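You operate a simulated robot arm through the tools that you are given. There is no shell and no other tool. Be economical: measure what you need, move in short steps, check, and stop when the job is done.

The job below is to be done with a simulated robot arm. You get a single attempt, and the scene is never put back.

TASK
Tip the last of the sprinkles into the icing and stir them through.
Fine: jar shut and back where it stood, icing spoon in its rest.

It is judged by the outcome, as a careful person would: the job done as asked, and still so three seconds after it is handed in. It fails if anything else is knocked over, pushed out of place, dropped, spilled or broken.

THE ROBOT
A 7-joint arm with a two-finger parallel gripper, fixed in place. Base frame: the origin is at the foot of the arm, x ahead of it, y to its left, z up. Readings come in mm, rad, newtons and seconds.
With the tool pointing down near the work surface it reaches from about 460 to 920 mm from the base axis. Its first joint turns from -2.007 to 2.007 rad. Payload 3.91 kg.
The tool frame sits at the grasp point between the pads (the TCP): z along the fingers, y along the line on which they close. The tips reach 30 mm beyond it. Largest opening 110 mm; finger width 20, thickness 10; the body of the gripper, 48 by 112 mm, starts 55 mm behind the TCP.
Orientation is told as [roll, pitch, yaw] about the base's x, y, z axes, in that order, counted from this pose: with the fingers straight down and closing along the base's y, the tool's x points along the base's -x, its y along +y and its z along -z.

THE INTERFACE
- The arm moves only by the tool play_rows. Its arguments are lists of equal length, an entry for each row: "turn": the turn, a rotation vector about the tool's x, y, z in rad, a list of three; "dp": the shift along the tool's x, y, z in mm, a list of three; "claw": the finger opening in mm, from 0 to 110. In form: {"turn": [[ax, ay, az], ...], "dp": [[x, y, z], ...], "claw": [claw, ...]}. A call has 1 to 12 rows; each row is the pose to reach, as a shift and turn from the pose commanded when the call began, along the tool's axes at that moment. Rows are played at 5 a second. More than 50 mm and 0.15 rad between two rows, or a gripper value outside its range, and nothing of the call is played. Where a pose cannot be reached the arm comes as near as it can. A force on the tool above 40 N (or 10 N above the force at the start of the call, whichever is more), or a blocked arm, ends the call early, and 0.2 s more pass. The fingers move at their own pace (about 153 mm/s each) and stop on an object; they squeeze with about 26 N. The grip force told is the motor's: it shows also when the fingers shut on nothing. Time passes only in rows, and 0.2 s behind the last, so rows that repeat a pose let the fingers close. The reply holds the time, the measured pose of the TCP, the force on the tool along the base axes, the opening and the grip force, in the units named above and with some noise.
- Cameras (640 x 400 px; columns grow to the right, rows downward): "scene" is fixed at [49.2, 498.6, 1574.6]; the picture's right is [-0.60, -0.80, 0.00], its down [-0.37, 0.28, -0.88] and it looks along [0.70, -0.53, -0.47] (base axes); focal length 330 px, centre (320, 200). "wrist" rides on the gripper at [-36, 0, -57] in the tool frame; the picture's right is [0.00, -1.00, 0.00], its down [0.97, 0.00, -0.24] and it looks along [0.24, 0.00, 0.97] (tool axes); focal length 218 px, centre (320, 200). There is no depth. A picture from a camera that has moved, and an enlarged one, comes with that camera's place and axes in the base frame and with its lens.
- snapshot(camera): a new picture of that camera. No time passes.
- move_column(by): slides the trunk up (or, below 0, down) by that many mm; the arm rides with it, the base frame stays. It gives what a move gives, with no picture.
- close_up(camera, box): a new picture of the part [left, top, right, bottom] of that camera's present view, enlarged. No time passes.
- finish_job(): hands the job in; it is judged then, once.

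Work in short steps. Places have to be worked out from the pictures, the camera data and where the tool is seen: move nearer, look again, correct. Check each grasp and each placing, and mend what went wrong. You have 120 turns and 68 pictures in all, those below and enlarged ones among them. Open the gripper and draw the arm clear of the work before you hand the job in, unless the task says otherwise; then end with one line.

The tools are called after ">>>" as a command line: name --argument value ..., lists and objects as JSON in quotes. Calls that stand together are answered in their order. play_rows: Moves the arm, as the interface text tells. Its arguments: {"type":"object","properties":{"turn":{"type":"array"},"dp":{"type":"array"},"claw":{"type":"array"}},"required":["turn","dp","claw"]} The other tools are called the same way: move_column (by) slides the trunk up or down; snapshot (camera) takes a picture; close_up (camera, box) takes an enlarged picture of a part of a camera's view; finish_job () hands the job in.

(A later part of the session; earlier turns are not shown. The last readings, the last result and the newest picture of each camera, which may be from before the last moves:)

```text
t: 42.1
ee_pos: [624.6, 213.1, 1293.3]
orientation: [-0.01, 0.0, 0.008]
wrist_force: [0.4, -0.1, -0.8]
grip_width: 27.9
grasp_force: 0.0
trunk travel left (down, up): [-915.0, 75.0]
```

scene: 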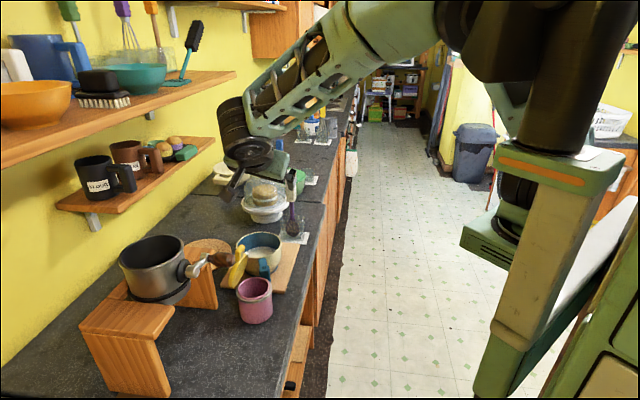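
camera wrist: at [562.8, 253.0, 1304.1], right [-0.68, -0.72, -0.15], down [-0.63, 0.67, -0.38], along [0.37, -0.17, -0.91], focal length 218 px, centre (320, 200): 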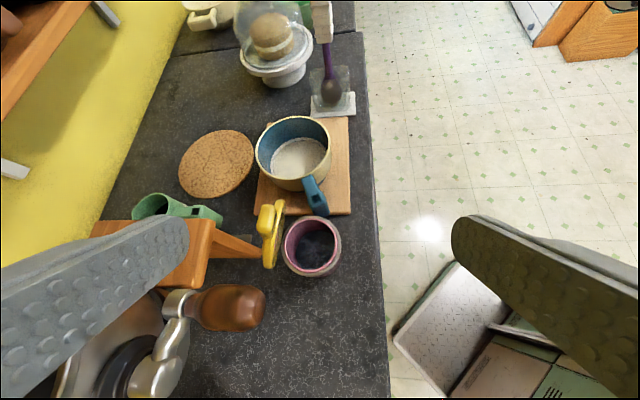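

Tool is vertical again. Next I yaw to face the wall (0.677) and lower to a staging height in front of the jar, then pitch −0.5.

>>> play_rows --turn '[[0, 0, -0.135], [0, 0, -0.27], [0, 0, -0.406], [0, 0, -0.541], [0, 0, -0.677], [0, 0, -0.677]]' --dp '[[4, 1, 10], [8, 2, 30], [12, 3, 50], [16, 4, 70], [19.6, 4, 93], [19.6, 4, 93]]' --claw '[28, 28, 28, 28, 28, 28]'

>>> play_rows --turn '[[0, -0.125, 0], [0, -0.25, 0], [0, -0.375, 0], [0, -0.5, 0], [0, -0.5, 0]]' --dp '[[0, 0, 30], [0, 0, 60], [0, 0, 90], [0, 0, 120], [0, 0, 120]]' --claw '[28, 28, 28, 28, 28]'

>>> snapshot --camera "wrist"

```text
t: 43.5
ee_pos: [605.0, 216.7, 1198.1]
orientation: [-0.011, 0.006, 0.685]
wrist_force: [-0.6, -0.1, -0.1]
grip_width: 27.8
grasp_force: 0.2
trunk travel left (down, up): [-915.0, 75.0]
```

```text
t: 44.7
ee_pos: [606.8, 215.7, 1078.5]
orientation: [-0.01, -0.494, 0.688]
wrist_force: [-0.6, -0.7, 0.2]
grip_width: 28.0
grasp_force: 0.1
trunk travel left (down, up): [-915.0, 75.0]
```

```text
30 pictures are left
camera wrist: at [611.2, 218.4, 1145.4], right [0.63, -0.77, 0.01], down [-0.75, -0.61, -0.25], along [0.2, 0.15, -0.97], focal length 218 px, centre (320, 200)
```

wrist: 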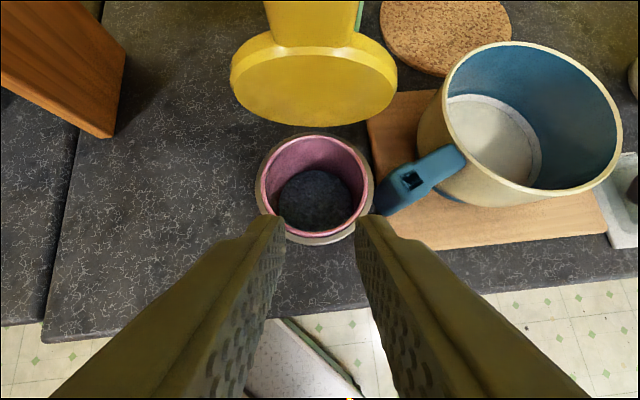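

The jar mouth is centred near (653,255) and well aligned with the nearly closed fingers. I lower the fingertips into the mouth.

>>> play_rows --turn '[[0, 0, 0], [0, 0, 0], [0, 0, 0], [0, 0, 0], [0, 0, 0]]' --dp '[[2.8, 2.5, 35], [2.8, 2.5, 70], [2.8, 2.5, 100], [2.8, 2.5, 120], [2.8, 2.5, 120]]' --claw '[28, 28, 28, 28, 28]'

>>> play_rows --turn '[[0, 0, 0], [0, 0, 0], [0, 0, 0]]' --dp '[[0, 0, 0], [0, 0, 0], [0, 0, 0]]' --claw '[45, 70, 70]'

>>> snapshot --camera "wrist"

```text
t: 45.3
ee_pos: [626.7, 235.6, 1026.9]
orientation: [-0.009, -0.506, 0.688]
wrist_force: [-0.8, -0.7, 11.2]
grip_width: 28.1
grasp_force: 0.1
trunk travel left (down, up): [-915.0, 75.0]
stopped in row 3: the force on the tool passed its limit (the readings are from after the stop); the commanded pose is now the measured one
```

```text
t: 46.1
ee_pos: [626.7, 235.8, 1025.4]
orientation: [-0.009, -0.505, 0.687]
wrist_force: [1.5, -6.6, 26.2]
grip_width: 66.4
grasp_force: 0.0
trunk travel left (down, up): [-915.0, 75.0]
```

```text
29 pictures are left
camera wrist: at [630.9, 236.6, 1093.5], right [0.63, -0.78, 0.01], down [-0.75, -0.61, -0.26], along [0.21, 0.16, -0.97], focal length 218 px, centre (320, 200)
```

wrist: 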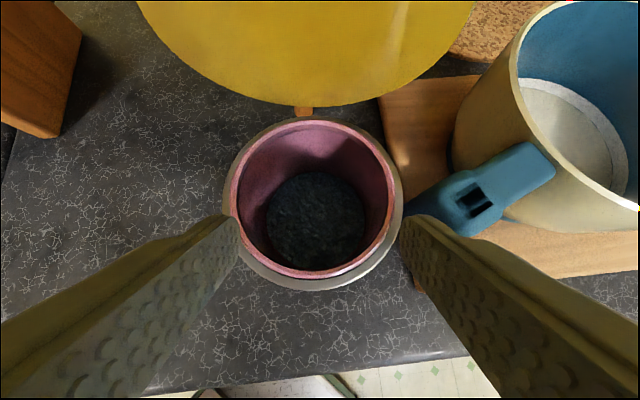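

The fingertips caught the jar's front lip: the rim is actually near z 993. I back up, close the fingers more, shift 5 mm inward and re-enter gently.

>>> play_rows --turn '[[0, 0, 0], [0, 0, 0], [0, 0, 0], [0, 0, 0], [0, 0, 0]]' --dp '[[0, 0, -12], [0, 0, -25], [0, 0, -25], [0, 0, -25], [-6, 0, -25]]' --claw '[66, 66, 30, 6, 6]'

>>> play_rows --turn '[[0, 0, 0], [0, 0, 0], [0, 0, 0], [0, 0, 0], [0, 0, 0]]' --dp '[[0, 0, 15], [0, 0, 30], [0, 0, 45], [0, 0, 60], [0, 0, 72]]' --claw '[6, 6, 6, 6, 6]'

```text
t: 47.3
ee_pos: [620.8, 230.8, 1048.9]
orientation: [-0.012, -0.5, 0.688]
wrist_force: [-0.4, -0.1, -0.2]
grip_width: 5.8
grasp_force: 0.1
trunk travel left (down, up): [-915.0, 75.0]
```

```text
t: 48.0
ee_pos: [637.4, 243.2, 1025.7]
orientation: [-0.011, -0.518, 0.691]
wrist_force: [-2.4, -1.1, 19.5]
grip_width: 5.6
grasp_force: 0.0
trunk travel left (down, up): [-915.0, 75.0]
stopped in row 3: the force on the tool passed its limit (the readings are from after the stop); the commanded pose is now the measured one
```

Blocked again at the same height, so it isn't the lip. I look at the scene to see what is touching.

>>> close_up --camera "scene" --box '[180, 180, 360, 335]'

>>> snapshot --camera "wrist"

```text
2.58 times, centred on (270, 258) of scene
camera zoom: at [49.2, 498.6, 1574.6], right [-0.6, -0.8, 0.0], down [-0.37, 0.28, -0.88], along [0.7, -0.53, -0.47], focal length 853 px, centre (449, 52)
```

zoom: 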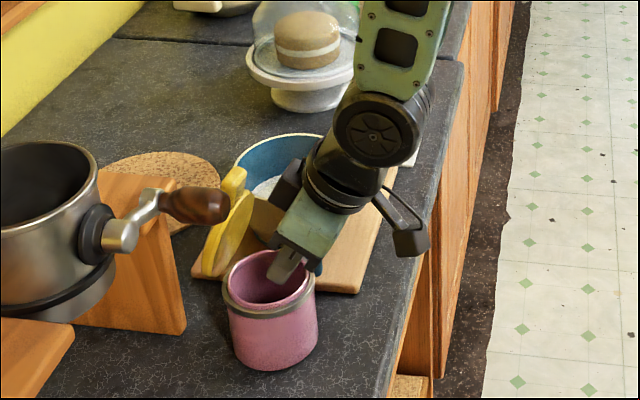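

```text
27 pictures are left
camera wrist: at [640.5, 245.5, 1093.3], right [0.63, -0.77, 0.01], down [-0.74, -0.61, -0.27], along [0.22, 0.17, -0.96], focal length 218 px, centre (320, 200)
```

wrist: 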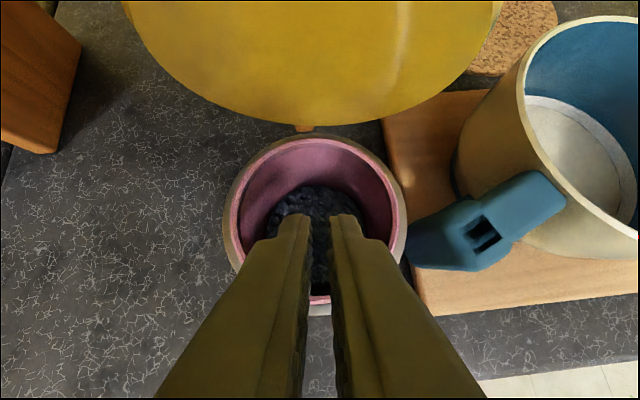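

The fingers are stopped at the rim plane, so the mouth can't be entered; instead I'll grip the jar across, from a heading of 80° (from the −y side) where lid and bowl handle leave room. I back off and yaw to that heading.

>>> play_rows --turn '[[0, 0, 0], [0, 0, 0], [-0.07, 0, -0.124], [-0.139, 0, -0.247], [-0.209, 0, -0.371], [-0.278, 0, -0.494], [-0.348, 0, -0.618], [-0.348, 0, -0.618]]' --dp '[[0, 0, -30], [0, 0, -60], [-2, -5, -60], [-4, -10, -58], [-7, -16, -55], [-10, -22, -52], [-11.7, -27.5, -51], [-11.7, -27.5, -51]]' --claw '[6, 6, 30, 60, 90, 110, 110, 110]'

>>> snapshot --camera "wrist"

```text
t: 49.8
ee_pos: [644.4, 211.9, 1073.7]
orientation: [-0.007, -0.506, 1.397]
wrist_force: [1.4, 0.2, 0.2]
grip_width: 110.2
grasp_force: 0.1
trunk travel left (down, up): [-915.0, 75.0]
```

```text
26 pictures are left
camera wrist: at [644.9, 214.9, 1141.1], right [0.98, -0.18, 0.01], down [-0.17, -0.95, -0.26], along [0.05, 0.26, -0.97], focal length 218 px, centre (320, 200)
```

wrist: 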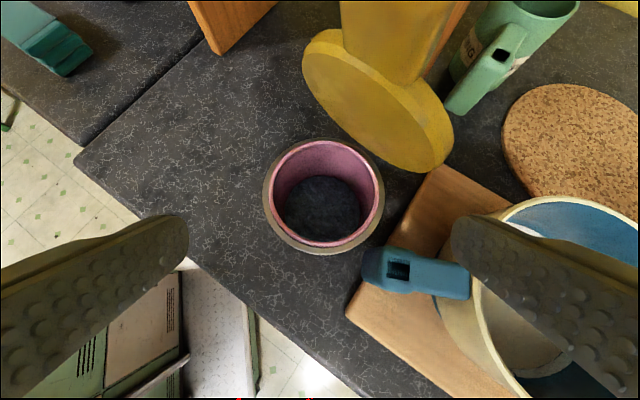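

From heading 80° the space is good: jar mouth at (654,256.5), finger clearances roughly 1 cm to the handle and lid. I turn 5° more and descend around the jar.

>>> play_rows --turn '[[-0.041, 0, -0.075], [-0.041, 0, -0.075], [-0.041, 0, -0.075], [-0.041, 0, -0.075], [-0.041, 0, -0.075]]' --dp '[[12.6, -1.7, 20], [12.6, -1.7, 50], [12.6, -1.7, 85], [12.6, -1.7, 115], [12.6, -1.7, 115]]' --claw '[104, 104, 104, 104, 104]'

>>> snapshot --camera "wrist"

```text
t: 51.0
ee_pos: [654.2, 256.7, 966.9]
orientation: [-0.008, -0.506, 1.482]
wrist_force: [0.3, 0.1, 0.7]
grip_width: 104.0
grasp_force: 0.1
trunk travel left (down, up): [-915.0, 75.0]
```

```text
25 pictures are left
camera wrist: at [655.7, 259.9, 1034.6], right [1.0, -0.09, 0.01], down [-0.09, -0.96, -0.26], along [0.03, 0.26, -0.97], focal length 218 px, centre (320, 200)
```

wrist: 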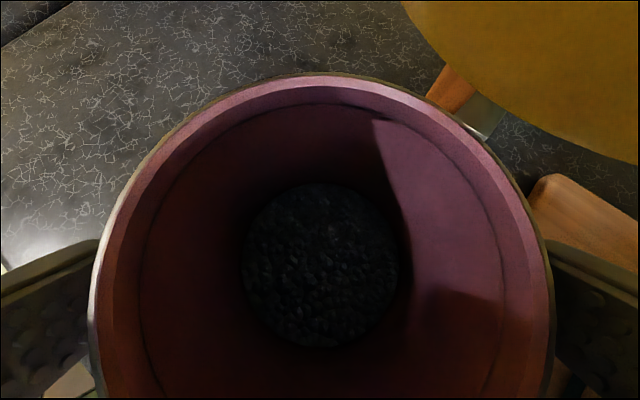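

The jar is centred between the pads with clearance all around (and the sprinkles are visible inside). I close and lift straight up 95 mm.

>>> play_rows --turn '[[0, 0, 0], [0, 0, 0], [0, 0, 0], [0, 0, 0], [0, 0, 0], [0, 0, 0], [0, 0, 0], [0, 0, 0]]' --dp '[[0, 0, 0], [0, 0, 0], [-2.4, 0, -4.4], [-12.1, 0, -21.9], [-21.8, 0, -39.4], [-31.4, 0, -56.9], [-46, 0, -83.1], [-46, 0, -83.1]]' --claw '[60, 60, 60, 60, 60, 60, 60, 60]'

>>> snapshot --camera "scene"

```text
t: 52.8
ee_pos: [651.2, 254.3, 1063.0]
orientation: [-0.006, -0.506, 1.481]
wrist_force: [-0.3, 0.0, -9.7]
grip_width: 84.9
grasp_force: 25.8
trunk travel left (down, up): [-915.0, 75.0]
```

```text
24 pictures are left
```

scene: 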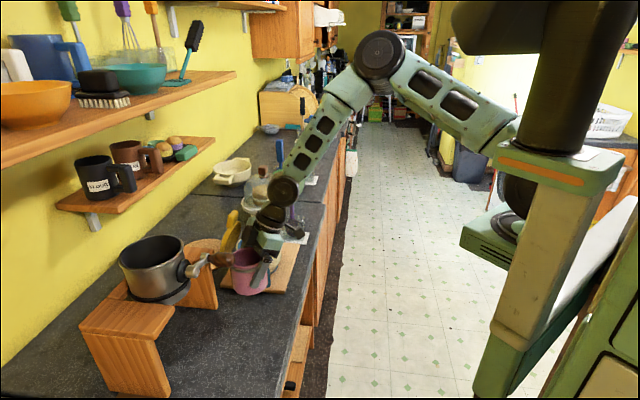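

The jar is held securely (85 mm wide, about 10 N). I carry it clear of the bowl toward the front, then left to open counter at about (500,365).

>>> play_rows --turn '[[0, 0, 0], [0, 0, 0], [0, 0, 0], [0, 0, 0], [0, 0, 0], [0, 0, 0], [0, 0, 0], [0, 0, 0], [0, 0, 0], [0, 0, 0]]' --dp '[[22, 26.5, -12], [44.5, 53, -24.5], [66.7, 79.7, -36.9], [43.5, 104, -24], [20.5, 128, -11.5], [-2.5, 151.8, 1.4], [-30, 155, 16.5], [-57.5, 157.5, 32], [-85.2, 160, 47.1], [-85.2, 160, 47.1]]' --claw '[60, 60, 60, 60, 60, 60, 60, 60, 60, 60]'

>>> snapshot --camera "scene"

```text
t: 55.0
ee_pos: [500.6, 368.9, 1062.3]
orientation: [-0.007, -0.503, 1.481]
wrist_force: [-0.2, 0.4, -9.8]
grip_width: 84.6
grasp_force: 25.6
trunk travel left (down, up): [-915.0, 75.0]
```

```text
23 pictures are left
```

scene: 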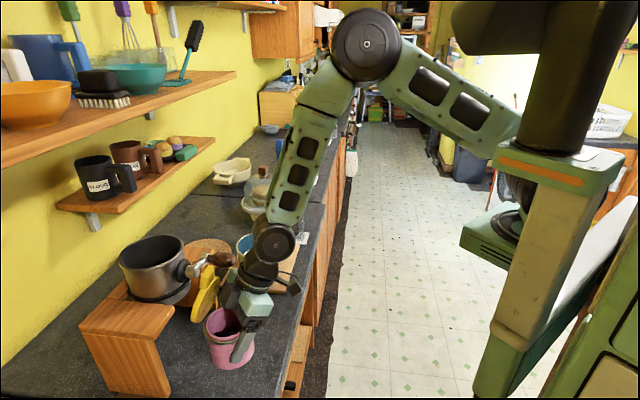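

I lower the jar to the counter here.

>>> play_rows --turn '[[0, 0, 0], [0, 0, 0], [0, 0, 0], [0, 0, 0], [0, 0, 0], [0, 0, 0], [0, 0, 0]]' --dp '[[12.1, 0, 21.9], [24.2, 0, 43.8], [36, 0, 65], [42, 0, 76], [44.5, 0, 80.5], [45.5, 0, 82.3], [45.5, 0, 82.3]]' --claw '[60, 60, 60, 60, 60, 60, 60]'

```text
t: 56.6
ee_pos: [502.2, 370.3, 967.1]
orientation: [-0.009, -0.51, 1.482]
wrist_force: [-3.8, 1.4, 12.4]
grip_width: 84.8
grasp_force: 26.1
trunk travel left (down, up): [-915.0, 75.0]
```

Contact with the counter. I open and withdraw along the tool axis.

>>> play_rows --turn '[[0, 0, 0], [0, 0, 0], [0, 0, 0], [0, 0, 0], [0, 0, 0], [0, 0, 0]]' --dp '[[0, 0, -0.5], [0, 0, -1], [0, 0, -30], [0, 0, -70], [0, 0, -110], [0, 0, -140]]' --claw '[104, 104, 104, 104, 108, 108]'

>>> snapshot --camera "wrist"

```text
t: 58.0
ee_pos: [497.7, 304.5, 1092.4]
orientation: [-0.008, -0.507, 1.484]
wrist_force: [-0.1, 0.2, 0.1]
grip_width: 107.9
grasp_force: 0.1
trunk travel left (down, up): [-915.0, 75.0]
```

```text
22 pictures are left
camera wrist: at [497.6, 306.8, 1160.1], right [1.0, -0.09, 0.01], down [-0.09, -0.96, -0.26], along [0.03, 0.26, -0.97], focal length 218 px, centre (320, 200)
```

wrist: 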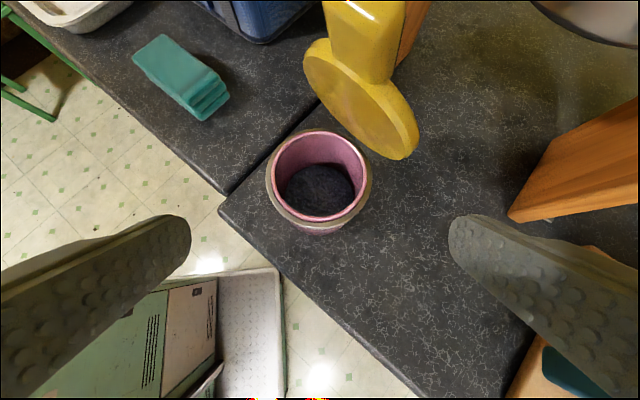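

The jar stands at (504.6,371) with the lid direction still about 39°. I rise, swing the yaw back to that direction over the jar, then pitch to near horizontal high up.

>>> play_rows --turn '[[0, 0, 0], [0, 0, 0], [0, 0, 0], [0.065, 0, 0.117], [0.129, 0, 0.233], [0.194, 0, 0.35], [0.258, 0, 0.467], [0.323, 0, 0.583], [0.387, 0, 0.7], [0.387, 0, 0.7]]' --dp '[[-24, 0, -44], [-48.4, 0, -87.5], [-58, 0, -105], [-66, 0, -97], [-74, 0, -89], [-82, 0, -81], [-90, 0, -73], [-98, 0, -66], [-106.8, 0, -58], [-106.8, 0, -58]]' --claw '[108, 108, 108, 108, 108, 108, 108, 108, 108, 108]'

>>> play_rows --turn '[[0, -0.12, 0], [0, -0.24, 0], [0, -0.36, 0], [0, -0.48, 0], [0, -0.6, 0], [0, -0.713, 0], [0, -0.713, 0]]' --dp '[[0, 0, 0], [0, 0, 0], [0, 0, 0], [0, 0, 0], [0, 0, 0], [0, 0, 0], [0, 0, 0]]' --claw '[108, 108, 108, 108, 108, 108, 108]'

```text
refused: row 1 steps farther than a row can; nothing moved
```

```text
t: 59.6
ee_pos: [495.7, 299.4, 1090.1]
orientation: [-0.021, -1.22, 1.497]
wrist_force: [-1.0, 0.0, -0.2]
grip_width: 108.1
grasp_force: 0.1
trunk travel left (down, up): [-915.0, 75.0]
```

The first call was refused, but the pitch worked: a near-horizontal tool at heading 86° is reachable here. I use it directly: lower beside the jar, then forward around it.

>>> play_rows --turn '[[0, 0, 0], [0, 0, 0], [0, 0, 0], [0, 0, 0]]' --dp '[[31, -1, 11.4], [62.5, -2, 22.8], [94, -3, 34.2], [125, -3.6, 45.5]]' --claw '[108, 108, 108, 108]'

>>> snapshot --camera "wrist"

```text
t: 60.6
ee_pos: [497.4, 297.3, 954.7]
orientation: [-0.022, -1.219, 1.498]
wrist_force: [-0.5, 0.3, 0.0]
grip_width: 107.9
grasp_force: 0.1
trunk travel left (down, up): [-915.0, 75.0]
```

```text
21 pictures are left
camera wrist: at [494.1, 256.4, 1008.3], right [1.0, -0.09, 0.01], down [-0.05, -0.56, -0.83], along [0.08, 0.82, -0.56], focal length 218 px, centre (320, 200)
```

wrist: 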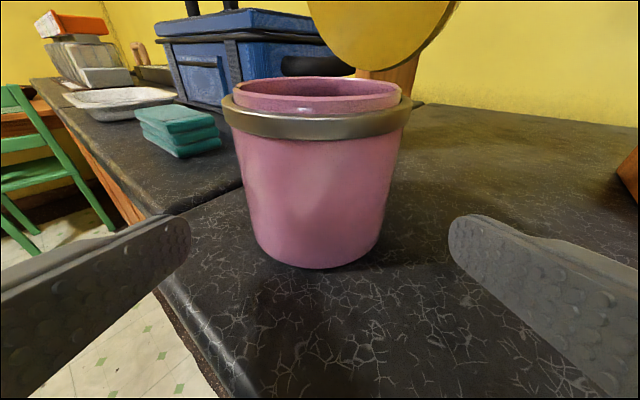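

Well aligned, with the lid clear above. I move forward around the jar, just below its ring, and close.

>>> play_rows --turn '[[0, 0, 0], [0, 0, 0], [0, 0, 0], [0, 0, 0], [0, 0, 0], [0, 0, 0]]' --dp '[[-13, -1, 32], [-26.7, -1.7, 64.8], [-26.7, -1.7, 64.8], [-26.7, -1.7, 64.8], [-26.7, -1.7, 64.8], [-26.7, -1.7, 64.8]]' --claw '[108, 108, 108, 60, 60, 60]'

>>> play_rows --turn '[[0, 0, 0], [0, 0, 0], [0, 0, 0], [0, 0, 0], [0, 0, 0]]' --dp '[[-4.7, 0, -1.7], [-18.8, 0, -6.8], [-37.6, 0, -13.7], [-56.4, 0, -20.5], [-56.4, 0, -20.5]]' --claw '[60, 60, 60, 60, 60]'

>>> snapshot --camera "scene"

```text
t: 62.0
ee_pos: [504.9, 369.4, 958.5]
orientation: [-0.016, -1.216, 1.493]
wrist_force: [-3.6, 1.3, 0.4]
grip_width: 84.4
grasp_force: 25.8
trunk travel left (down, up): [-915.0, 75.0]
```

```text
t: 63.2
ee_pos: [508.6, 371.4, 1020.3]
orientation: [-0.018, -1.219, 1.495]
wrist_force: [-0.5, 0.7, -9.8]
grip_width: 82.0
grasp_force: 26.0
trunk travel left (down, up): [-915.0, 75.0]
```

```text
20 pictures are left
```

scene: 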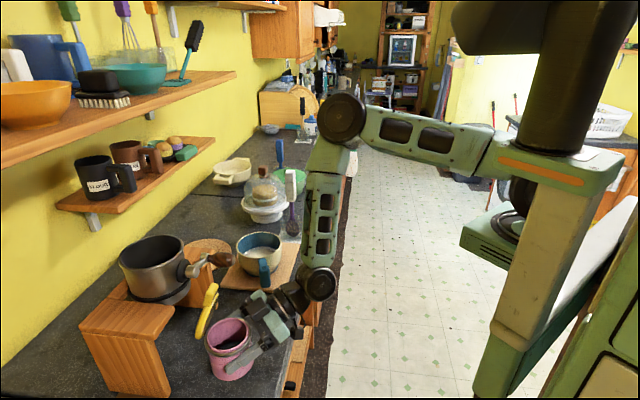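

The jar is held near-horizontally gripped and lifted. I bring it out toward the front, then up to pouring height, upright.

>>> play_rows --turn '[[0, 0, 0], [0, 0, 0], [0, 0, 0], [0, 0, 0], [0, 0, 0], [0, 0, 0], [0, 0, 0]]' --dp '[[14, -3, -37.7], [28, -6, -75.5], [41.6, -9.2, -113.2], [8.7, -9.2, -125.3], [-24.1, -9.2, -137.3], [-57, -9.2, -149.4], [-57, -9.2, -149.4]]' --claw '[60, 60, 60, 60, 60, 60, 60]'

```text
t: 64.8
ee_pos: [503.0, 248.5, 1124.6]
orientation: [-0.017, -1.219, 1.493]
wrist_force: [0.1, -0.9, -9.1]
grip_width: 81.6
grasp_force: 26.4
trunk travel left (down, up): [-915.0, 75.0]
```

Next I translate to (650,150) keeping heading, staying at a comfortable radius.

>>> play_rows --turn '[[0, 0, 0], [0, 0, 0], [0, 0, 0], [0, 0, 0], [0, 0, 0], [0, 0, 0]]' --dp '[[6, -31, -16.2], [12, -62, -32.5], [18, -92.5, -48.7], [24, -123, -65], [29.8, -154, -81.2], [29.8, -154, -81.2]]' --claw '[60, 60, 60, 60, 60, 60]'

>>> play_rows --turn '[[0.13, 0, 0.048], [0.26, 0, 0.096], [0.39, 0, 0.143], [0.52, 0, 0.191], [0.65, 0, 0.239], [0.78, 0, 0.287], [0.911, 0, 0.335], [0.911, 0, 0.335]]' --dp '[[0, -10, 0], [0, -20, 0], [0, -30, 0], [0, -40, 0], [0, -50, 0], [0, -60, 0], [0, -70, 0], [0, -70, 0]]' --claw '[60, 60, 60, 60, 60, 60, 60, 60]'

>>> snapshot --camera "scene"

```text
t: 66.2
ee_pos: [650.2, 149.0, 1126.9]
orientation: [-0.014, -1.218, 1.495]
wrist_force: [-0.2, -0.8, -9.1]
grip_width: 81.8
grasp_force: 26.0
trunk travel left (down, up): [-915.0, 75.0]
```

```text
t: 68.0
ee_pos: [718.4, 141.5, 1126.2]
orientation: [-0.01, -1.222, 0.514]
wrist_force: [-1.2, -0.3, -9.8]
grip_width: 81.8
grasp_force: 26.3
trunk travel left (down, up): [-915.0, 75.0]
```

```text
19 pictures are left
```

scene: 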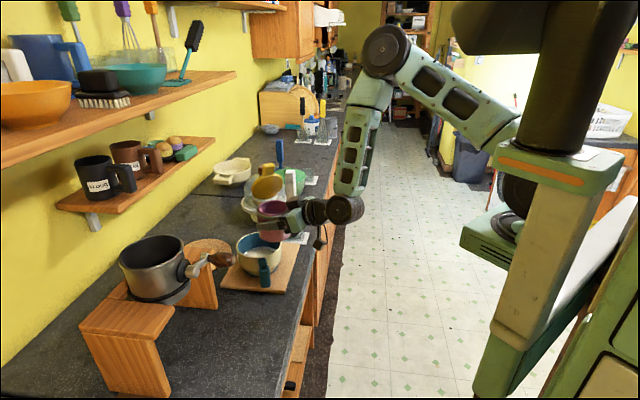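

Heading 29° reached with the jar upright. I move over the bowl: TCP at about (821,147,1130).

>>> play_rows --turn '[[0, 0, 0], [0, 0, 0], [0, 0, 0], [0, 0, 0], [0, 0, 0]]' --dp '[[-9, -11.5, 21.3], [-17.6, -23, 42.6], [-26.5, -34.3, 63.9], [-35.3, -45.7, 85.2], [-35.3, -45.7, 85.2]]' --claw '[60, 60, 60, 60, 60]'

>>> play_rows --turn '[[0, 0, -0.12], [0, 0, -0.24], [0, 0, -0.36], [0, 0, -0.48], [0, 0, -0.6], [0, 0, -0.72]]' --dp '[[0, 0, 0], [0, 0, 0], [0, 0, 0], [0, 0, 0], [0, 0, 0], [0, 0, 0]]' --claw '[60, 60, 60, 60, 60, 60]'

>>> close_up --camera "scene" --box '[200, 120, 360, 300]'

```text
t: 69.2
ee_pos: [824.9, 147.7, 1128.5]
orientation: [-0.006, -1.223, 0.516]
wrist_force: [0.1, -0.9, -11.0]
grip_width: 81.6
grasp_force: 26.1
trunk travel left (down, up): [-915.0, 75.0]
```

```text
t: 70.6
ee_pos: [824.1, 147.5, 1129.6]
orientation: [-1.072, -0.781, 1.709]
wrist_force: [-0.5, -0.4, -10.0]
grip_width: 81.5
grasp_force: 26.3
trunk travel left (down, up): [-915.0, 75.0]
```

```text
2.22 times, centred on (280, 210) of scene
camera zoom: at [49.2, 498.6, 1574.6], right [-0.6, -0.8, 0.0], down [-0.37, 0.28, -0.88], along [0.7, -0.53, -0.47], focal length 734 px, centre (409, 178)
```

zoom: 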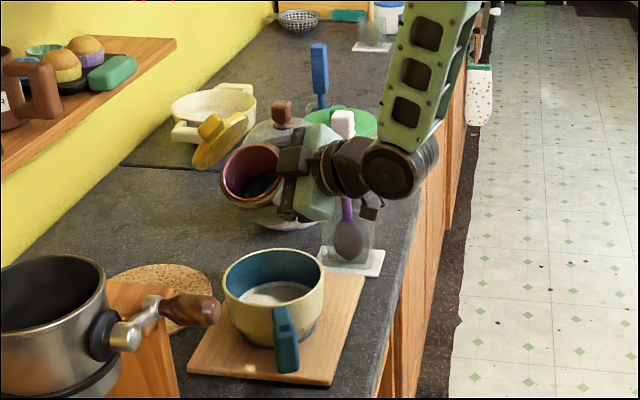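

The roll works and the mouth is above the bowl. I continue rolling slowly.

>>> play_rows --turn '[[0, 0, -0.12], [0, 0, -0.24], [0, 0, -0.36], [0, 0, -0.48], [0, 0, -0.58], [0, 0, -0.68], [0, 0, -0.78], [0, 0, -0.88], [0, 0, -0.98], [0, 0, -1.08], [0, 0, -1.18], [0, 0, -1.28]]' --dp '[[0, 0, 0], [0, 0, 0], [0, 0, 0], [0, 0, 0], [0, 0, 0], [0, 0, 0], [0, 0, 0], [0, 0, 0], [0, 0, 0], [0, 0, 0], [0, 0, 0], [0, 0, 0]]' --claw '[60, 60, 60, 60, 60, 60, 60, 60, 60, 60, 60, 60]'

>>> close_up --camera "scene" --box '[200, 120, 360, 300]'

```text
t: 73.2
ee_pos: [824.5, 146.0, 1130.4]
orientation: [-1.19, 0.406, 2.232]
wrist_force: [1.0, -0.4, -9.2]
grip_width: 81.8
grasp_force: 26.6
trunk travel left (down, up): [-915.0, 75.0]
```

```text
2.22 times, centred on (280, 210) of scene
camera zoom: at [49.2, 498.6, 1574.6], right [-0.6, -0.8, 0.0], down [-0.37, 0.28, -0.88], along [0.7, -0.53, -0.47], focal length 734 px, centre (409, 178)
```

zoom: 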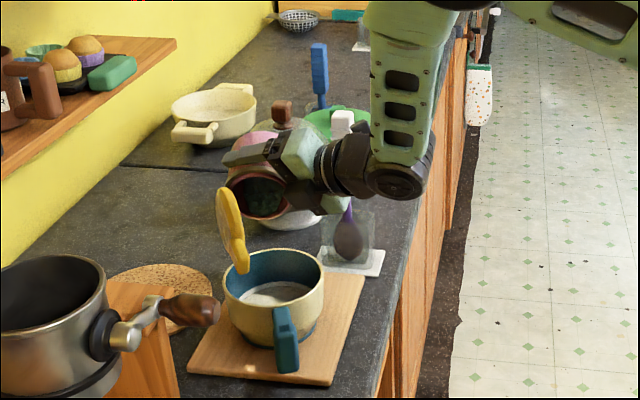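

The sprinkles (dark specks) are still in the tilted jar. I roll another 0.5 rad, slowly, raising slightly.

>>> play_rows --turn '[[0, 0, -0.08], [0, 0, -0.16], [0, 0, -0.24], [0, 0, -0.32], [0, 0, -0.4], [0, 0, -0.5], [0, 0, -0.5], [0, 0, -0.5]]' --dp '[[0, 0, 0], [0, 0, 0], [0, 0, 0], [0, 0, 0], [0, 0, 0], [0, 0, 0], [0, 0, 0], [0, 0, 0]]' --claw '[60, 60, 60, 60, 60, 60, 60, 60]'

>>> close_up --camera "scene" --box '[200, 140, 320, 290]'

```text
t: 75.0
ee_pos: [823.5, 148.2, 1129.5]
orientation: [-1.023, 0.857, 2.507]
wrist_force: [0.2, 0.4, -10.4]
grip_width: 81.8
grasp_force: 26.2
trunk travel left (down, up): [-915.0, 75.0]
```

```text
2.67 times, centred on (260, 215) of scene
camera zoom: at [49.2, 498.6, 1574.6], right [-0.6, -0.8, 0.0], down [-0.37, 0.28, -0.88], along [0.7, -0.53, -0.47], focal length 881 px, centre (480, 160)
```

zoom: 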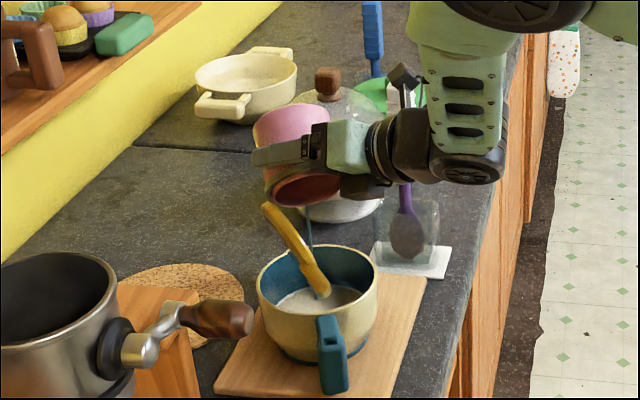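

A stream of sprinkles is falling into the bowl. I roll a bit more, raising 20 mm so the lid stays clear, and hold.

>>> play_rows --turn '[[0, 0, 0], [0, 0, -0.06], [0, 0, -0.12], [0, 0, -0.18], [0, 0, -0.24], [0, 0, -0.3], [0, 0, -0.3], [0, 0, -0.3], [0, 0, -0.3], [0, 0, -0.3]]' --dp '[[7, -5, -3], [15, -11.3, -6.8], [15, -11.3, -6.8], [15, -11.3, -6.8], [15, -11.3, -6.8], [15, -11.3, -6.8], [15, -11.3, -6.8], [15, -11.3, -6.8], [15, -11.3, -6.8], [15, -11.3, -6.8]]' --claw '[60, 60, 60, 60, 60, 60, 60, 60, 60, 60]'

>>> close_up --camera "scene" --box '[200, 140, 320, 290]'

```text
t: 77.2
ee_pos: [823.8, 146.9, 1149.9]
orientation: [-0.742, 1.089, 2.847]
wrist_force: [0.0, 0.2, -9.8]
grip_width: 81.9
grasp_force: 25.9
trunk travel left (down, up): [-915.0, 75.0]
```

```text
2.67 times, centred on (260, 215) of scene
camera zoom: at [49.2, 498.6, 1574.6], right [-0.6, -0.8, 0.0], down [-0.37, 0.28, -0.88], along [0.7, -0.53, -0.47], focal length 881 px, centre (480, 160)
```

zoom: 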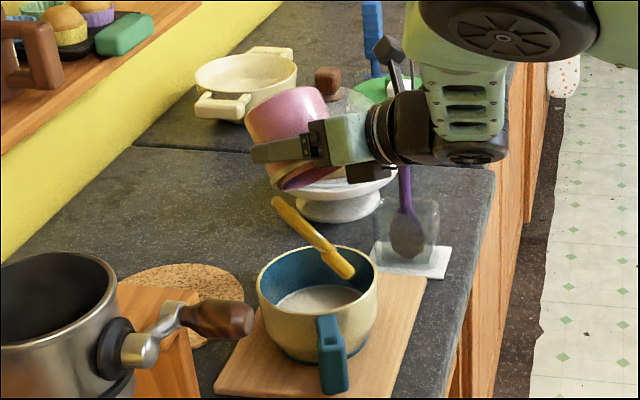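

The stream has stopped. I hold a moment longer, then roll back upright.

>>> play_rows --turn '[[0, 0, 0], [0, 0, 0], [0, 0, 0.1], [0, 0, 0.24], [0, 0, 0.38], [0, 0, 0.52], [0, 0, 0.66], [0, 0, 0.8], [0, 0, 0.94], [0, 0, 1.08], [0, 0, 1.22], [0, 0, 1.36]]' --dp '[[0, 0, 0], [0, 0, 0], [0, 0, 0], [0, 0, 0], [0, 0, 0], [0, 0, 0], [0, 0, 0], [0, 0, 0], [0, 0, 0], [0, 0, 0], [0, 0, 0], [0, 0, 0]]' --claw '[60, 60, 60, 60, 60, 60, 60, 60, 60, 60, 60, 60]'

>>> play_rows --turn '[[0, 0, 0.14], [0, 0, 0.28], [0, 0, 0.42], [0, 0, 0.56], [0, 0, 0.7], [0, 0, 0.84], [0, 0, 0.98], [0, 0, 1.12], [0, 0, 1.26], [0, 0, 1.38], [0, 0, 1.44], [0, 0, 1.44]]' --dp '[[0, 0, 0], [0, 0, 0], [0, 0, 0], [0, 0, 0], [0, 0, 0], [0, 0, 0], [0, 0, 0], [0, 0, 0], [0, 0, 0], [0, 0, 0], [0, 0, 0], [0, 0, 0]]' --claw '[60, 60, 60, 60, 60, 60, 60, 60, 60, 60, 60, 60]'

>>> close_up --camera "scene" --box '[200, 120, 360, 300]'

```text
t: 79.8
ee_pos: [822.4, 146.1, 1150.2]
orientation: [-1.218, -0.123, 2.034]
wrist_force: [-0.3, -0.5, -10.2]
grip_width: 81.5
grasp_force: 26.1
trunk travel left (down, up): [-915.0, 75.0]
```

```text
t: 82.4
ee_pos: [823.2, 147.0, 1149.6]
orientation: [-0.004, -1.224, 0.514]
wrist_force: [-0.3, 0.3, -9.3]
grip_width: 81.9
grasp_force: 25.8
trunk travel left (down, up): [-915.0, 75.0]
```

```text
2.22 times, centred on (280, 210) of scene
camera zoom: at [49.2, 498.6, 1574.6], right [-0.6, -0.8, 0.0], down [-0.37, 0.28, -0.88], along [0.7, -0.53, -0.47], focal length 734 px, centre (409, 178)
```

zoom: 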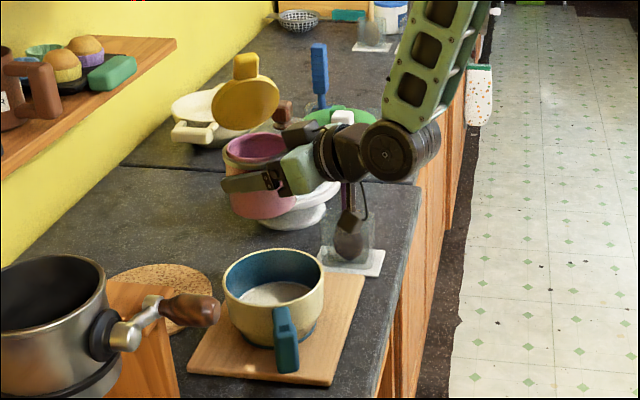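

Jar upright. I carry it back the same way: first back from the bowl, then yaw to heading 86°.

>>> play_rows --turn '[[0, 0, 0], [0, 0, 0], [0, 0, 0], [0, 0, 0]]' --dp '[[8, 11.7, -25], [16, 23.5, -49], [32, 35, -66], [51, 46.9, -81.7]]' --claw '[60, 60, 60, 60]'

>>> play_rows --turn '[[-0.13, 0, -0.048], [-0.26, 0, -0.096], [-0.39, 0, -0.143], [-0.52, 0, -0.191], [-0.65, 0, -0.239], [-0.78, 0, -0.287], [-0.911, 0, -0.335], [-0.911, 0, -0.335]]' --dp '[[4, 5, -9], [8, 10, -18], [12, 15, -27], [16, 21, -37], [19, 26, -46], [21, 30, -53], [23, 33, -60], [23, 33, -60]]' --claw '[60, 60, 60, 60, 60, 60, 60, 60]'

```text
t: 83.4
ee_pos: [717.0, 143.2, 1127.6]
orientation: [-0.008, -1.223, 0.518]
wrist_force: [0.9, 1.1, -10.2]
grip_width: 81.9
grasp_force: 26.4
trunk travel left (down, up): [-915.0, 75.0]
```

```text
t: 85.2
ee_pos: [644.4, 139.6, 1127.4]
orientation: [-0.017, -1.219, 1.495]
wrist_force: [0.0, 0.1, -9.2]
grip_width: 81.8
grasp_force: 25.7
trunk travel left (down, up): [-915.0, 75.0]
```

Heading restored. I go back to the free spot: left, down, then in over the counter.

>>> play_rows --turn '[[0, 0, 0], [0, 0, 0], [0, 0, 0], [0, 0, 0], [0, 0, 0], [0, 0, 0], [0, 0, 0], [0, 0, 0], [0, 0, 0], [0, 0, 0], [0, 0, 0], [0, 0, 0]]' --dp '[[-6.8, 30, 18.4], [-13.5, 59.6, 36.8], [-20.3, 89.3, 55.2], [-27, 119, 73.6], [-33.8, 148.9, 92], [-0.3, 148.9, 104.3], [33.2, 148.9, 116.6], [66.7, 148.9, 128.9], [52.8, 151, 166.7], [38.9, 153, 204.5], [25, 155.1, 242.4], [25, 155.1, 242.4]]' --claw '[60, 60, 60, 60, 60, 60, 60, 60, 60, 60, 60, 60]'

>>> play_rows --turn '[[0, 0, 0], [0, 0, 0], [0, 0, 0], [0, 0, 0], [0, 0, 0]]' --dp '[[18.8, 0, 6.9], [37.6, 0, 13.8], [47, 0, 17.3], [52.6, 0, 19.3], [55.4, 0, 20.4]]' --claw '[60, 60, 60, 60, 60]'

```text
t: 87.8
ee_pos: [511.1, 372.3, 1022.4]
orientation: [-0.016, -1.218, 1.494]
wrist_force: [-0.8, -0.3, -9.7]
grip_width: 81.7
grasp_force: 25.4
trunk travel left (down, up): [-915.0, 75.0]
```

```text
t: 89.0
ee_pos: [513.1, 372.2, 965.3]
orientation: [-0.025, -1.228, 1.501]
wrist_force: [1.8, -4.6, 18.1]
grip_width: 81.8
grasp_force: 26.3
trunk travel left (down, up): [-915.0, 75.0]
```

Contact is made. I ease up 2 mm, open, and withdraw straight back.

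>>> play_rows --turn '[[0, 0, 0], [0, 0, 0], [0, 0, 0], [0, 0, 0], [0, 0, 0], [0, 0, 0]]' --dp '[[-1.5, 0, -0.5], [-1.5, 0, -0.5], [-1.5, 0, -0.5], [11, 0, -37], [24, 0, -72], [24, 0, -72]]' --claw '[75, 95, 108, 108, 108, 108]'

>>> snapshot --camera "wrist"

```text
t: 90.4
ee_pos: [508.2, 297.1, 964.7]
orientation: [-0.016, -1.218, 1.494]
wrist_force: [-0.1, -0.7, -0.1]
grip_width: 107.7
grasp_force: 0.0
trunk travel left (down, up): [-915.0, 75.0]
```

```text
13 pictures are left
camera wrist: at [504.2, 254.3, 1018.3], right [1.0, -0.09, 0.01], down [-0.05, -0.56, -0.83], along [0.08, 0.82, -0.56], focal length 218 px, centre (320, 200)
```

wrist: 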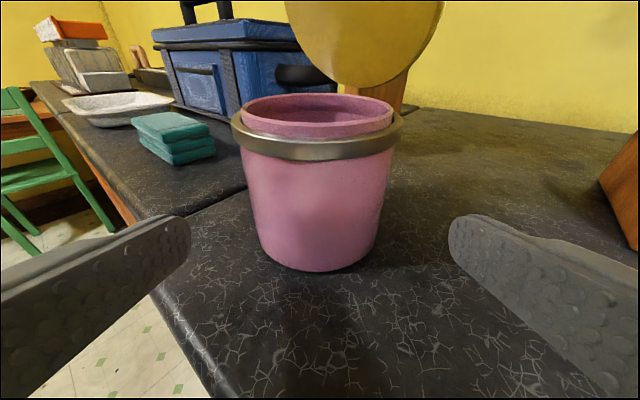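

The jar stands well at about (513,373). I rise straight up and turn the tool vertical to close the lid.

>>> play_rows --turn '[[0, 0, 0], [0, 0, 0], [0, 0, 0], [0, 0, 0], [0, 0, 0], [0, 0, 0]]' --dp '[[-42, 0, -15.5], [-84, 0, -31], [-126, 0, -46.5], [-168, 0, -62], [-211, 0, -77.7], [-211, 0, -77.7]]' --claw '[90, 60, 30, 4, 4, 4]'

>>> play_rows --turn '[[0, 0.136, 0], [0, 0.271, 0], [0, 0.406, 0], [0, 0.541, 0], [0, 0.677, 0], [0, 0.812, 0], [0, 0.947, 0], [0, 1.083, 0], [0, 1.218, 0], [0, 1.218, 0]]' --dp '[[0, 0, 0], [0, 0, 0], [0, 0, 0], [0, 0, 0], [0, 0, 0], [0, 0, 0], [0, 0, 0], [0, 0, 0], [0, 0, 0], [0, 0, 0]]' --claw '[4, 4, 4, 4, 4, 4, 4, 4, 4, 4]'

>>> play_rows --turn '[[0, 0, 0.135], [0, 0, 0.27], [0, 0, 0.405], [0, 0, 0.54], [0, 0, 0.67], [0, 0, 0.804], [0, 0, 0.804]]' --dp '[[-10, 0, 0], [-20, 0, 0], [-30, 0, 0], [-40, 0, 0], [-50, 0, 0], [-60, 0, 0], [-60, 0, 0]]' --claw '[4, 4, 4, 4, 4, 4, 4]'

>>> snapshot --camera "wrist"

```text
t: 91.8
ee_pos: [504.3, 298.9, 1186.4]
orientation: [-0.019, -1.219, 1.495]
wrist_force: [-0.4, -0.9, 0.4]
grip_width: 4.0
grasp_force: 0.0
trunk travel left (down, up): [-915.0, 75.0]
```

```text
t: 94.0
ee_pos: [503.5, 295.7, 1188.6]
orientation: [-0.004, 0.001, 1.478]
wrist_force: [-0.3, 0.0, -0.4]
grip_width: 4.0
grasp_force: 0.1
trunk travel left (down, up): [-915.0, 75.0]
```

```text
t: 95.6
ee_pos: [508.9, 356.4, 1189.4]
orientation: [-0.004, -0.005, 0.673]
wrist_force: [-0.4, 0.0, 0.1]
grip_width: 3.8
grasp_force: 0.0
trunk travel left (down, up): [-915.0, 75.0]
```

```text
12 pictures are left
camera wrist: at [538.5, 377.5, 1246.6], right [0.62, -0.78, 0.0], down [-0.76, -0.6, 0.24], along [-0.18, -0.15, -0.97], focal length 218 px, centre (320, 200)
```

wrist: 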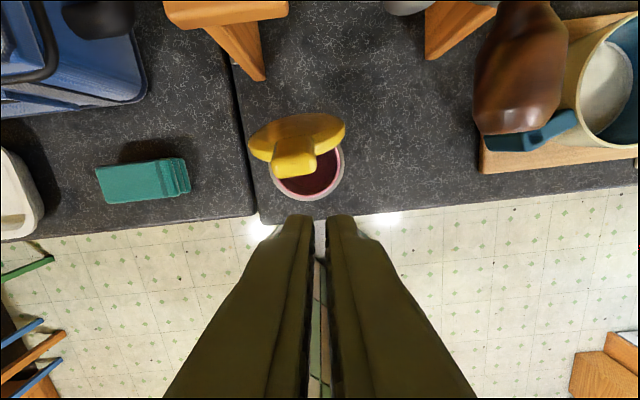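

The jar is empty; lid about 72° open, hinge near (543,411). I push the tab down along its arc with the closed fingertips, force kept over the jar's base.

>>> play_rows --turn '[[0, 0, 0], [0, 0, 0], [0, 0, 0], [0, 0, 0], [0, 0, 0], [0, 0, 0], [0, 0, 0], [0, 0, 0], [0, 0, 0], [0, 0, 0], [0, 0, 0], [0, 0, 0]]' --dp '[[-31.5, 16.3, 25], [-27, 15.5, 50], [-23.6, 15, 68], [-18, 14.2, 73], [-13.8, 13.4, 77], [-2, 11.5, 83], [9.8, 9.5, 90], [20, 8, 99], [29.5, 6.3, 109], [37.5, 5, 121], [44.3, 3.9, 133], [46.5, 3.6, 146]]' --claw '[4, 4, 4, 4, 4, 4, 4, 4, 4, 4, 4, 4]'

>>> snapshot --camera "wrist"

```text
t: 98.2
ee_pos: [472.5, 330.6, 1043.4]
orientation: [-0.003, -0.007, 0.674]
wrist_force: [-1.1, -2.2, 7.6]
grip_width: 3.8
grasp_force: 0.1
trunk travel left (down, up): [-915.0, 75.0]
```

```text
11 pictures are left
camera wrist: at [500.6, 351.1, 1100.2], right [0.62, -0.78, 0.0], down [-0.76, -0.61, 0.23], along [-0.18, -0.15, -0.97], focal length 218 px, centre (320, 200)
```

wrist: 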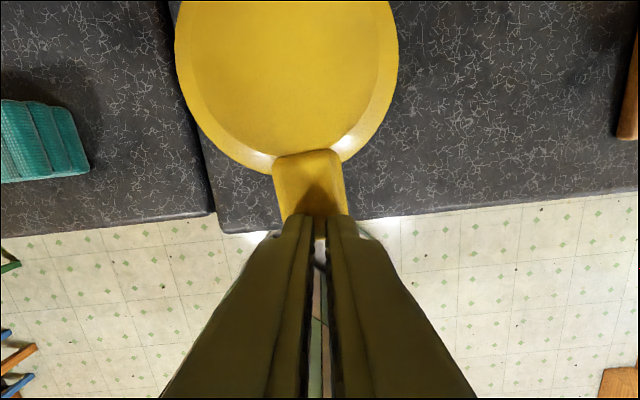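

The lid is nearly shut. To avoid tipping the jar I shift the press point inward onto the disc and push it fully down.

>>> play_rows --turn '[[0, 0, 0], [0, 0, 0], [0, 0, 0], [0, 0, 0], [0, 0, 0], [0, 0, 0], [0, 0, 0]]' --dp '[[0, 0, -6], [-18, 1, -6], [-36, 2, -4], [-36, 2, 4], [-36, 2, 9], [-36, 2, 13], [-36, 2, 16]]' --claw '[4, 4, 4, 4, 4, 4, 4]'

```text
t: 99.3
ee_pos: [499.6, 354.2, 1043.3]
orientation: [-0.003, -0.008, 0.675]
wrist_force: [-5.3, -10.0, 26.0]
grip_width: 3.9
grasp_force: 0.1
trunk travel left (down, up): [-915.0, 75.0]
stopped in row 5: the force on the tool passed its limit (the readings are from after the stop); the commanded pose is now the measured one
```

Force rose sharply to 26 N at the hard stop, so the lid is shut. I rise, swing to heading about 96° with a slight lean, open, and look for the final re-grip of the closed jar.

>>> play_rows --turn '[[0, 0, 0], [0, 0, 0], [0, 0, 0], [0, 0, -0.13], [0, 0, -0.26], [0, 0, -0.39], [0, 0, -0.52], [0, 0, -0.65], [0, 0, -0.78], [0, 0, -0.9], [0, 0, -1.01], [0, 0, -1.01]]' --dp '[[0, 0, -30], [0, 0, -65], [0, 0, -100], [0, -4, -100], [0, -8, -100], [0, -12, -100], [0, -16, -100], [0, -20, -100], [0, -24, -100], [0, -27, -100], [1, -30, -100], [1, -30, -100]]' --claw '[4, 4, 4, 30, 60, 90, 108, 108, 108, 108, 108, 108]'

>>> play_rows --turn '[[0, -0.12, 0], [0, -0.24, 0], [0, -0.35, 0], [0, -0.35, 0]]' --dp '[[0, 0, 0], [0, 0, 0], [0, 0, 0], [0, 0, 0]]' --claw '[108, 108, 108, 108]'

>>> snapshot --camera "wrist"

```text
t: 101.9
ee_pos: [516.0, 330.8, 1139.0]
orientation: [-0.007, 0.0, 1.686]
wrist_force: [0.2, 0.4, 0.3]
grip_width: 107.7
grasp_force: 0.1
trunk travel left (down, up): [-915.0, 75.0]
```

```text
t: 102.9
ee_pos: [516.5, 332.1, 1140.2]
orientation: [-0.005, -0.353, 1.686]
wrist_force: [0.3, 0.5, 0.3]
grip_width: 108.0
grasp_force: 0.2
trunk travel left (down, up): [-915.0, 75.0]
```

```text
10 pictures are left
camera wrist: at [515.2, 344.4, 1205.8], right [0.99, 0.11, 0.01], down [0.11, -0.99, -0.11], along [-0.01, 0.11, -0.99], focal length 218 px, centre (320, 200)
```

wrist: 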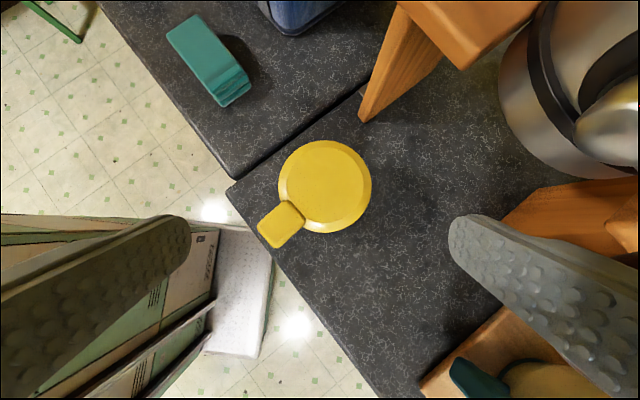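

The lid is fully seated on the jar: centre (516.5,379), tab toward 227°. I descend around the jar and grip it at the ring.

>>> play_rows --turn '[[0, 0, 0], [0, 0, 0], [0, 0, 0], [0, 0, 0], [0, 0, 0], [0, 0, 0], [0, 0, 0], [0, 0, 0]]' --dp '[[11, -5.4, 40], [11, -5.4, 80], [11, -5.4, 120], [11, -5.4, 145], [11, -5.4, 164.5], [11, -5.4, 164.5], [11, -5.4, 164.5], [11, -5.4, 164.5]]' --claw '[106, 106, 106, 106, 106, 60, 60, 60]'

```text
t: 104.7
ee_pos: [517.8, 375.9, 979.5]
orientation: [-0.006, -0.349, 1.685]
wrist_force: [0.3, -3.0, -1.0]
grip_width: 59.8
grasp_force: 0.1
trunk travel left (down, up): [-915.0, 75.0]
```

The fingers reached 60 mm without gripping — something is off. I look.

>>> snapshot --camera "wrist"

```text
9 pictures are left
camera wrist: at [516.5, 389.7, 1046.1], right [0.99, 0.11, 0.01], down [0.11, -0.99, -0.11], along [-0.01, 0.11, -0.99], focal length 218 px, centre (320, 200)
```

wrist: 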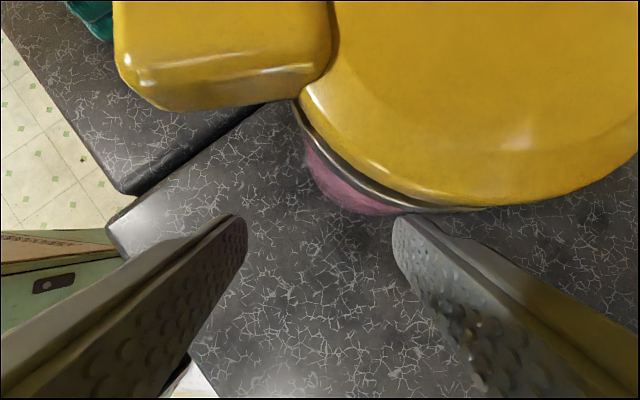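

The jar was nudged away (still upright, lid shut), with its tab now to the left. I back out along the tool axis and look from above.

>>> play_rows --turn '[[0, 0, 0], [0, 0, 0], [0, 0, 0], [0, 0, 0], [0, 0, 0]]' --dp '[[0, 0, -40], [0, 0, -80], [0, 0, -120], [-20, 0, -160], [-40, 0, -195]]' --claw '[60, 60, 90, 108, 108]'

>>> snapshot --camera "wrist"

```text
t: 105.9
ee_pos: [520.7, 348.6, 1178.0]
orientation: [-0.008, -0.349, 1.685]
wrist_force: [-0.4, 0.1, 0.6]
grip_width: 107.8
grasp_force: 0.1
trunk travel left (down, up): [-915.0, 75.0]
```

```text
8 pictures are left
camera wrist: at [519.6, 361.9, 1244.4], right [0.99, 0.11, 0.01], down [0.11, -0.99, -0.11], along [-0.01, 0.11, -0.99], focal length 218 px, centre (320, 200)
```

wrist: 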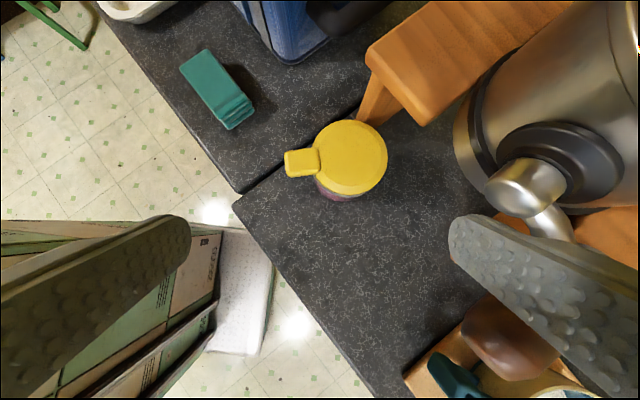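

The jar is upright and shut at (547,440), tab toward 191°. The pot is close there, so I'll pick it with the tool at heading 20°, move it to open counter, then re-grip for the final placing. First I turn the tool.

>>> play_rows --turn '[[0.046, 0, 0.126], [0.091, 0, 0.251], [0.137, 0, 0.377], [0.183, 0, 0.502], [0.229, 0, 0.628], [0.274, 0, 0.754], [0.32, 0, 0.879], [0.366, 0, 1.005], [0.411, 0, 1.13], [0.457, 0, 1.256], [0.457, 0, 1.256]]' --dp '[[0, 3, 0], [0, 6, 0], [0, 9, 0], [0, 12, 0], [0, 15, 0], [0, 15, 0], [0, 15, 0], [0, 15, 0], [0, 15, 0], [0, 15, 0], [0, 15, 0]]' --claw '[60, 60, 60, 60, 60, 60, 60, 60, 60, 60, 60]'

```text
t: 108.3
ee_pos: [505.6, 347.5, 1178.4]
orientation: [-0.001, -0.356, 0.346]
wrist_force: [0.0, -0.9, -0.1]
grip_width: 59.9
grasp_force: 0.2
trunk travel left (down, up): [-915.0, 75.0]
```

I set the lean to −0.2 and move above the jar.

>>> play_rows --turn '[[0, 0.04, 0], [0, 0.08, 0], [0, 0.12, 0], [0, 0.156, 0], [0, 0.156, 0]]' --dp '[[-12, 18, 18], [-24, 36.5, 36], [-37, 55, 54], [-49, 73.3, 71.6], [-49, 73.3, 71.6]]' --claw '[60, 60, 60, 60, 60]'

>>> snapshot --camera "wrist"

```text
t: 109.5
ee_pos: [546.2, 436.9, 1129.5]
orientation: [0.001, -0.2, 0.346]
wrist_force: [0.9, -0.2, -1.1]
grip_width: 60.0
grasp_force: 0.0
trunk travel left (down, up): [-915.0, 75.0]
```

```text
7 pictures are left
camera wrist: at [569.8, 445.1, 1192.7], right [0.34, -0.94, 0.0], down [-0.94, -0.34, 0.04], along [-0.04, -0.02, -1.0], focal length 218 px, centre (320, 200)
```

wrist: 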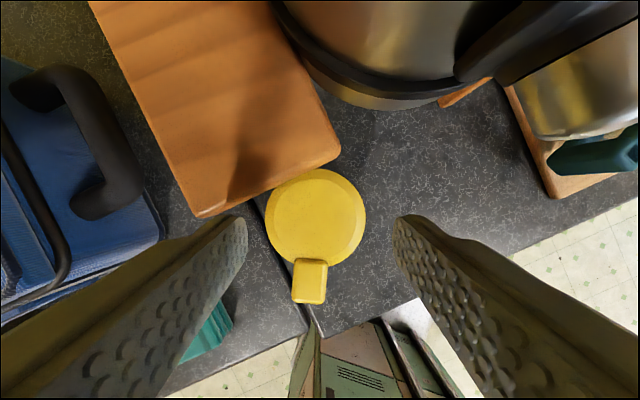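

From here the pot stand's top is near, so heading 42° (fingers parallel to the stand edge) is best. I yaw, open to 104, and descend vertically.

>>> play_rows --turn '[[-0.026, 0, -0.126], [-0.051, 0, -0.253], [-0.077, 0, -0.379], [-0.077, 0, -0.379], [-0.077, 0, -0.379], [-0.077, 0, -0.379], [-0.077, 0, -0.379], [-0.077, 0, -0.379]]' --dp '[[-1, 1, 0], [-2, 2, 0], [-3, 2, 0], [4.5, 2, 37], [11.9, 2.1, 74], [19.3, 2.1, 111], [26.6, 2.1, 147], [26.6, 2.1, 147]]' --claw '[80, 104, 104, 104, 104, 104, 104, 104]'

>>> play_rows --turn '[[0, 0, 0], [0, 0, 0], [0, 0, 0]]' --dp '[[0, 0, 0], [0, 0, 0], [0, 0, 0]]' --claw '[60, 60, 60]'

```text
t: 110.9
ee_pos: [548.1, 442.8, 1035.1]
orientation: [0.002, -0.208, 0.735]
wrist_force: [-2.5, -4.1, 12.5]
grip_width: 103.9
grasp_force: 0.1
trunk travel left (down, up): [-915.0, 75.0]
stopped in row 6: the force on the tool passed its limit (the readings are from after the stop); the commanded pose is now the measured one
```

```text
t: 111.7
ee_pos: [548.5, 444.8, 1034.6]
orientation: [0.003, -0.209, 0.733]
wrist_force: [-3.8, -1.6, 25.7]
grip_width: 85.1
grasp_force: 26.1
trunk travel left (down, up): [-915.0, 75.0]
```

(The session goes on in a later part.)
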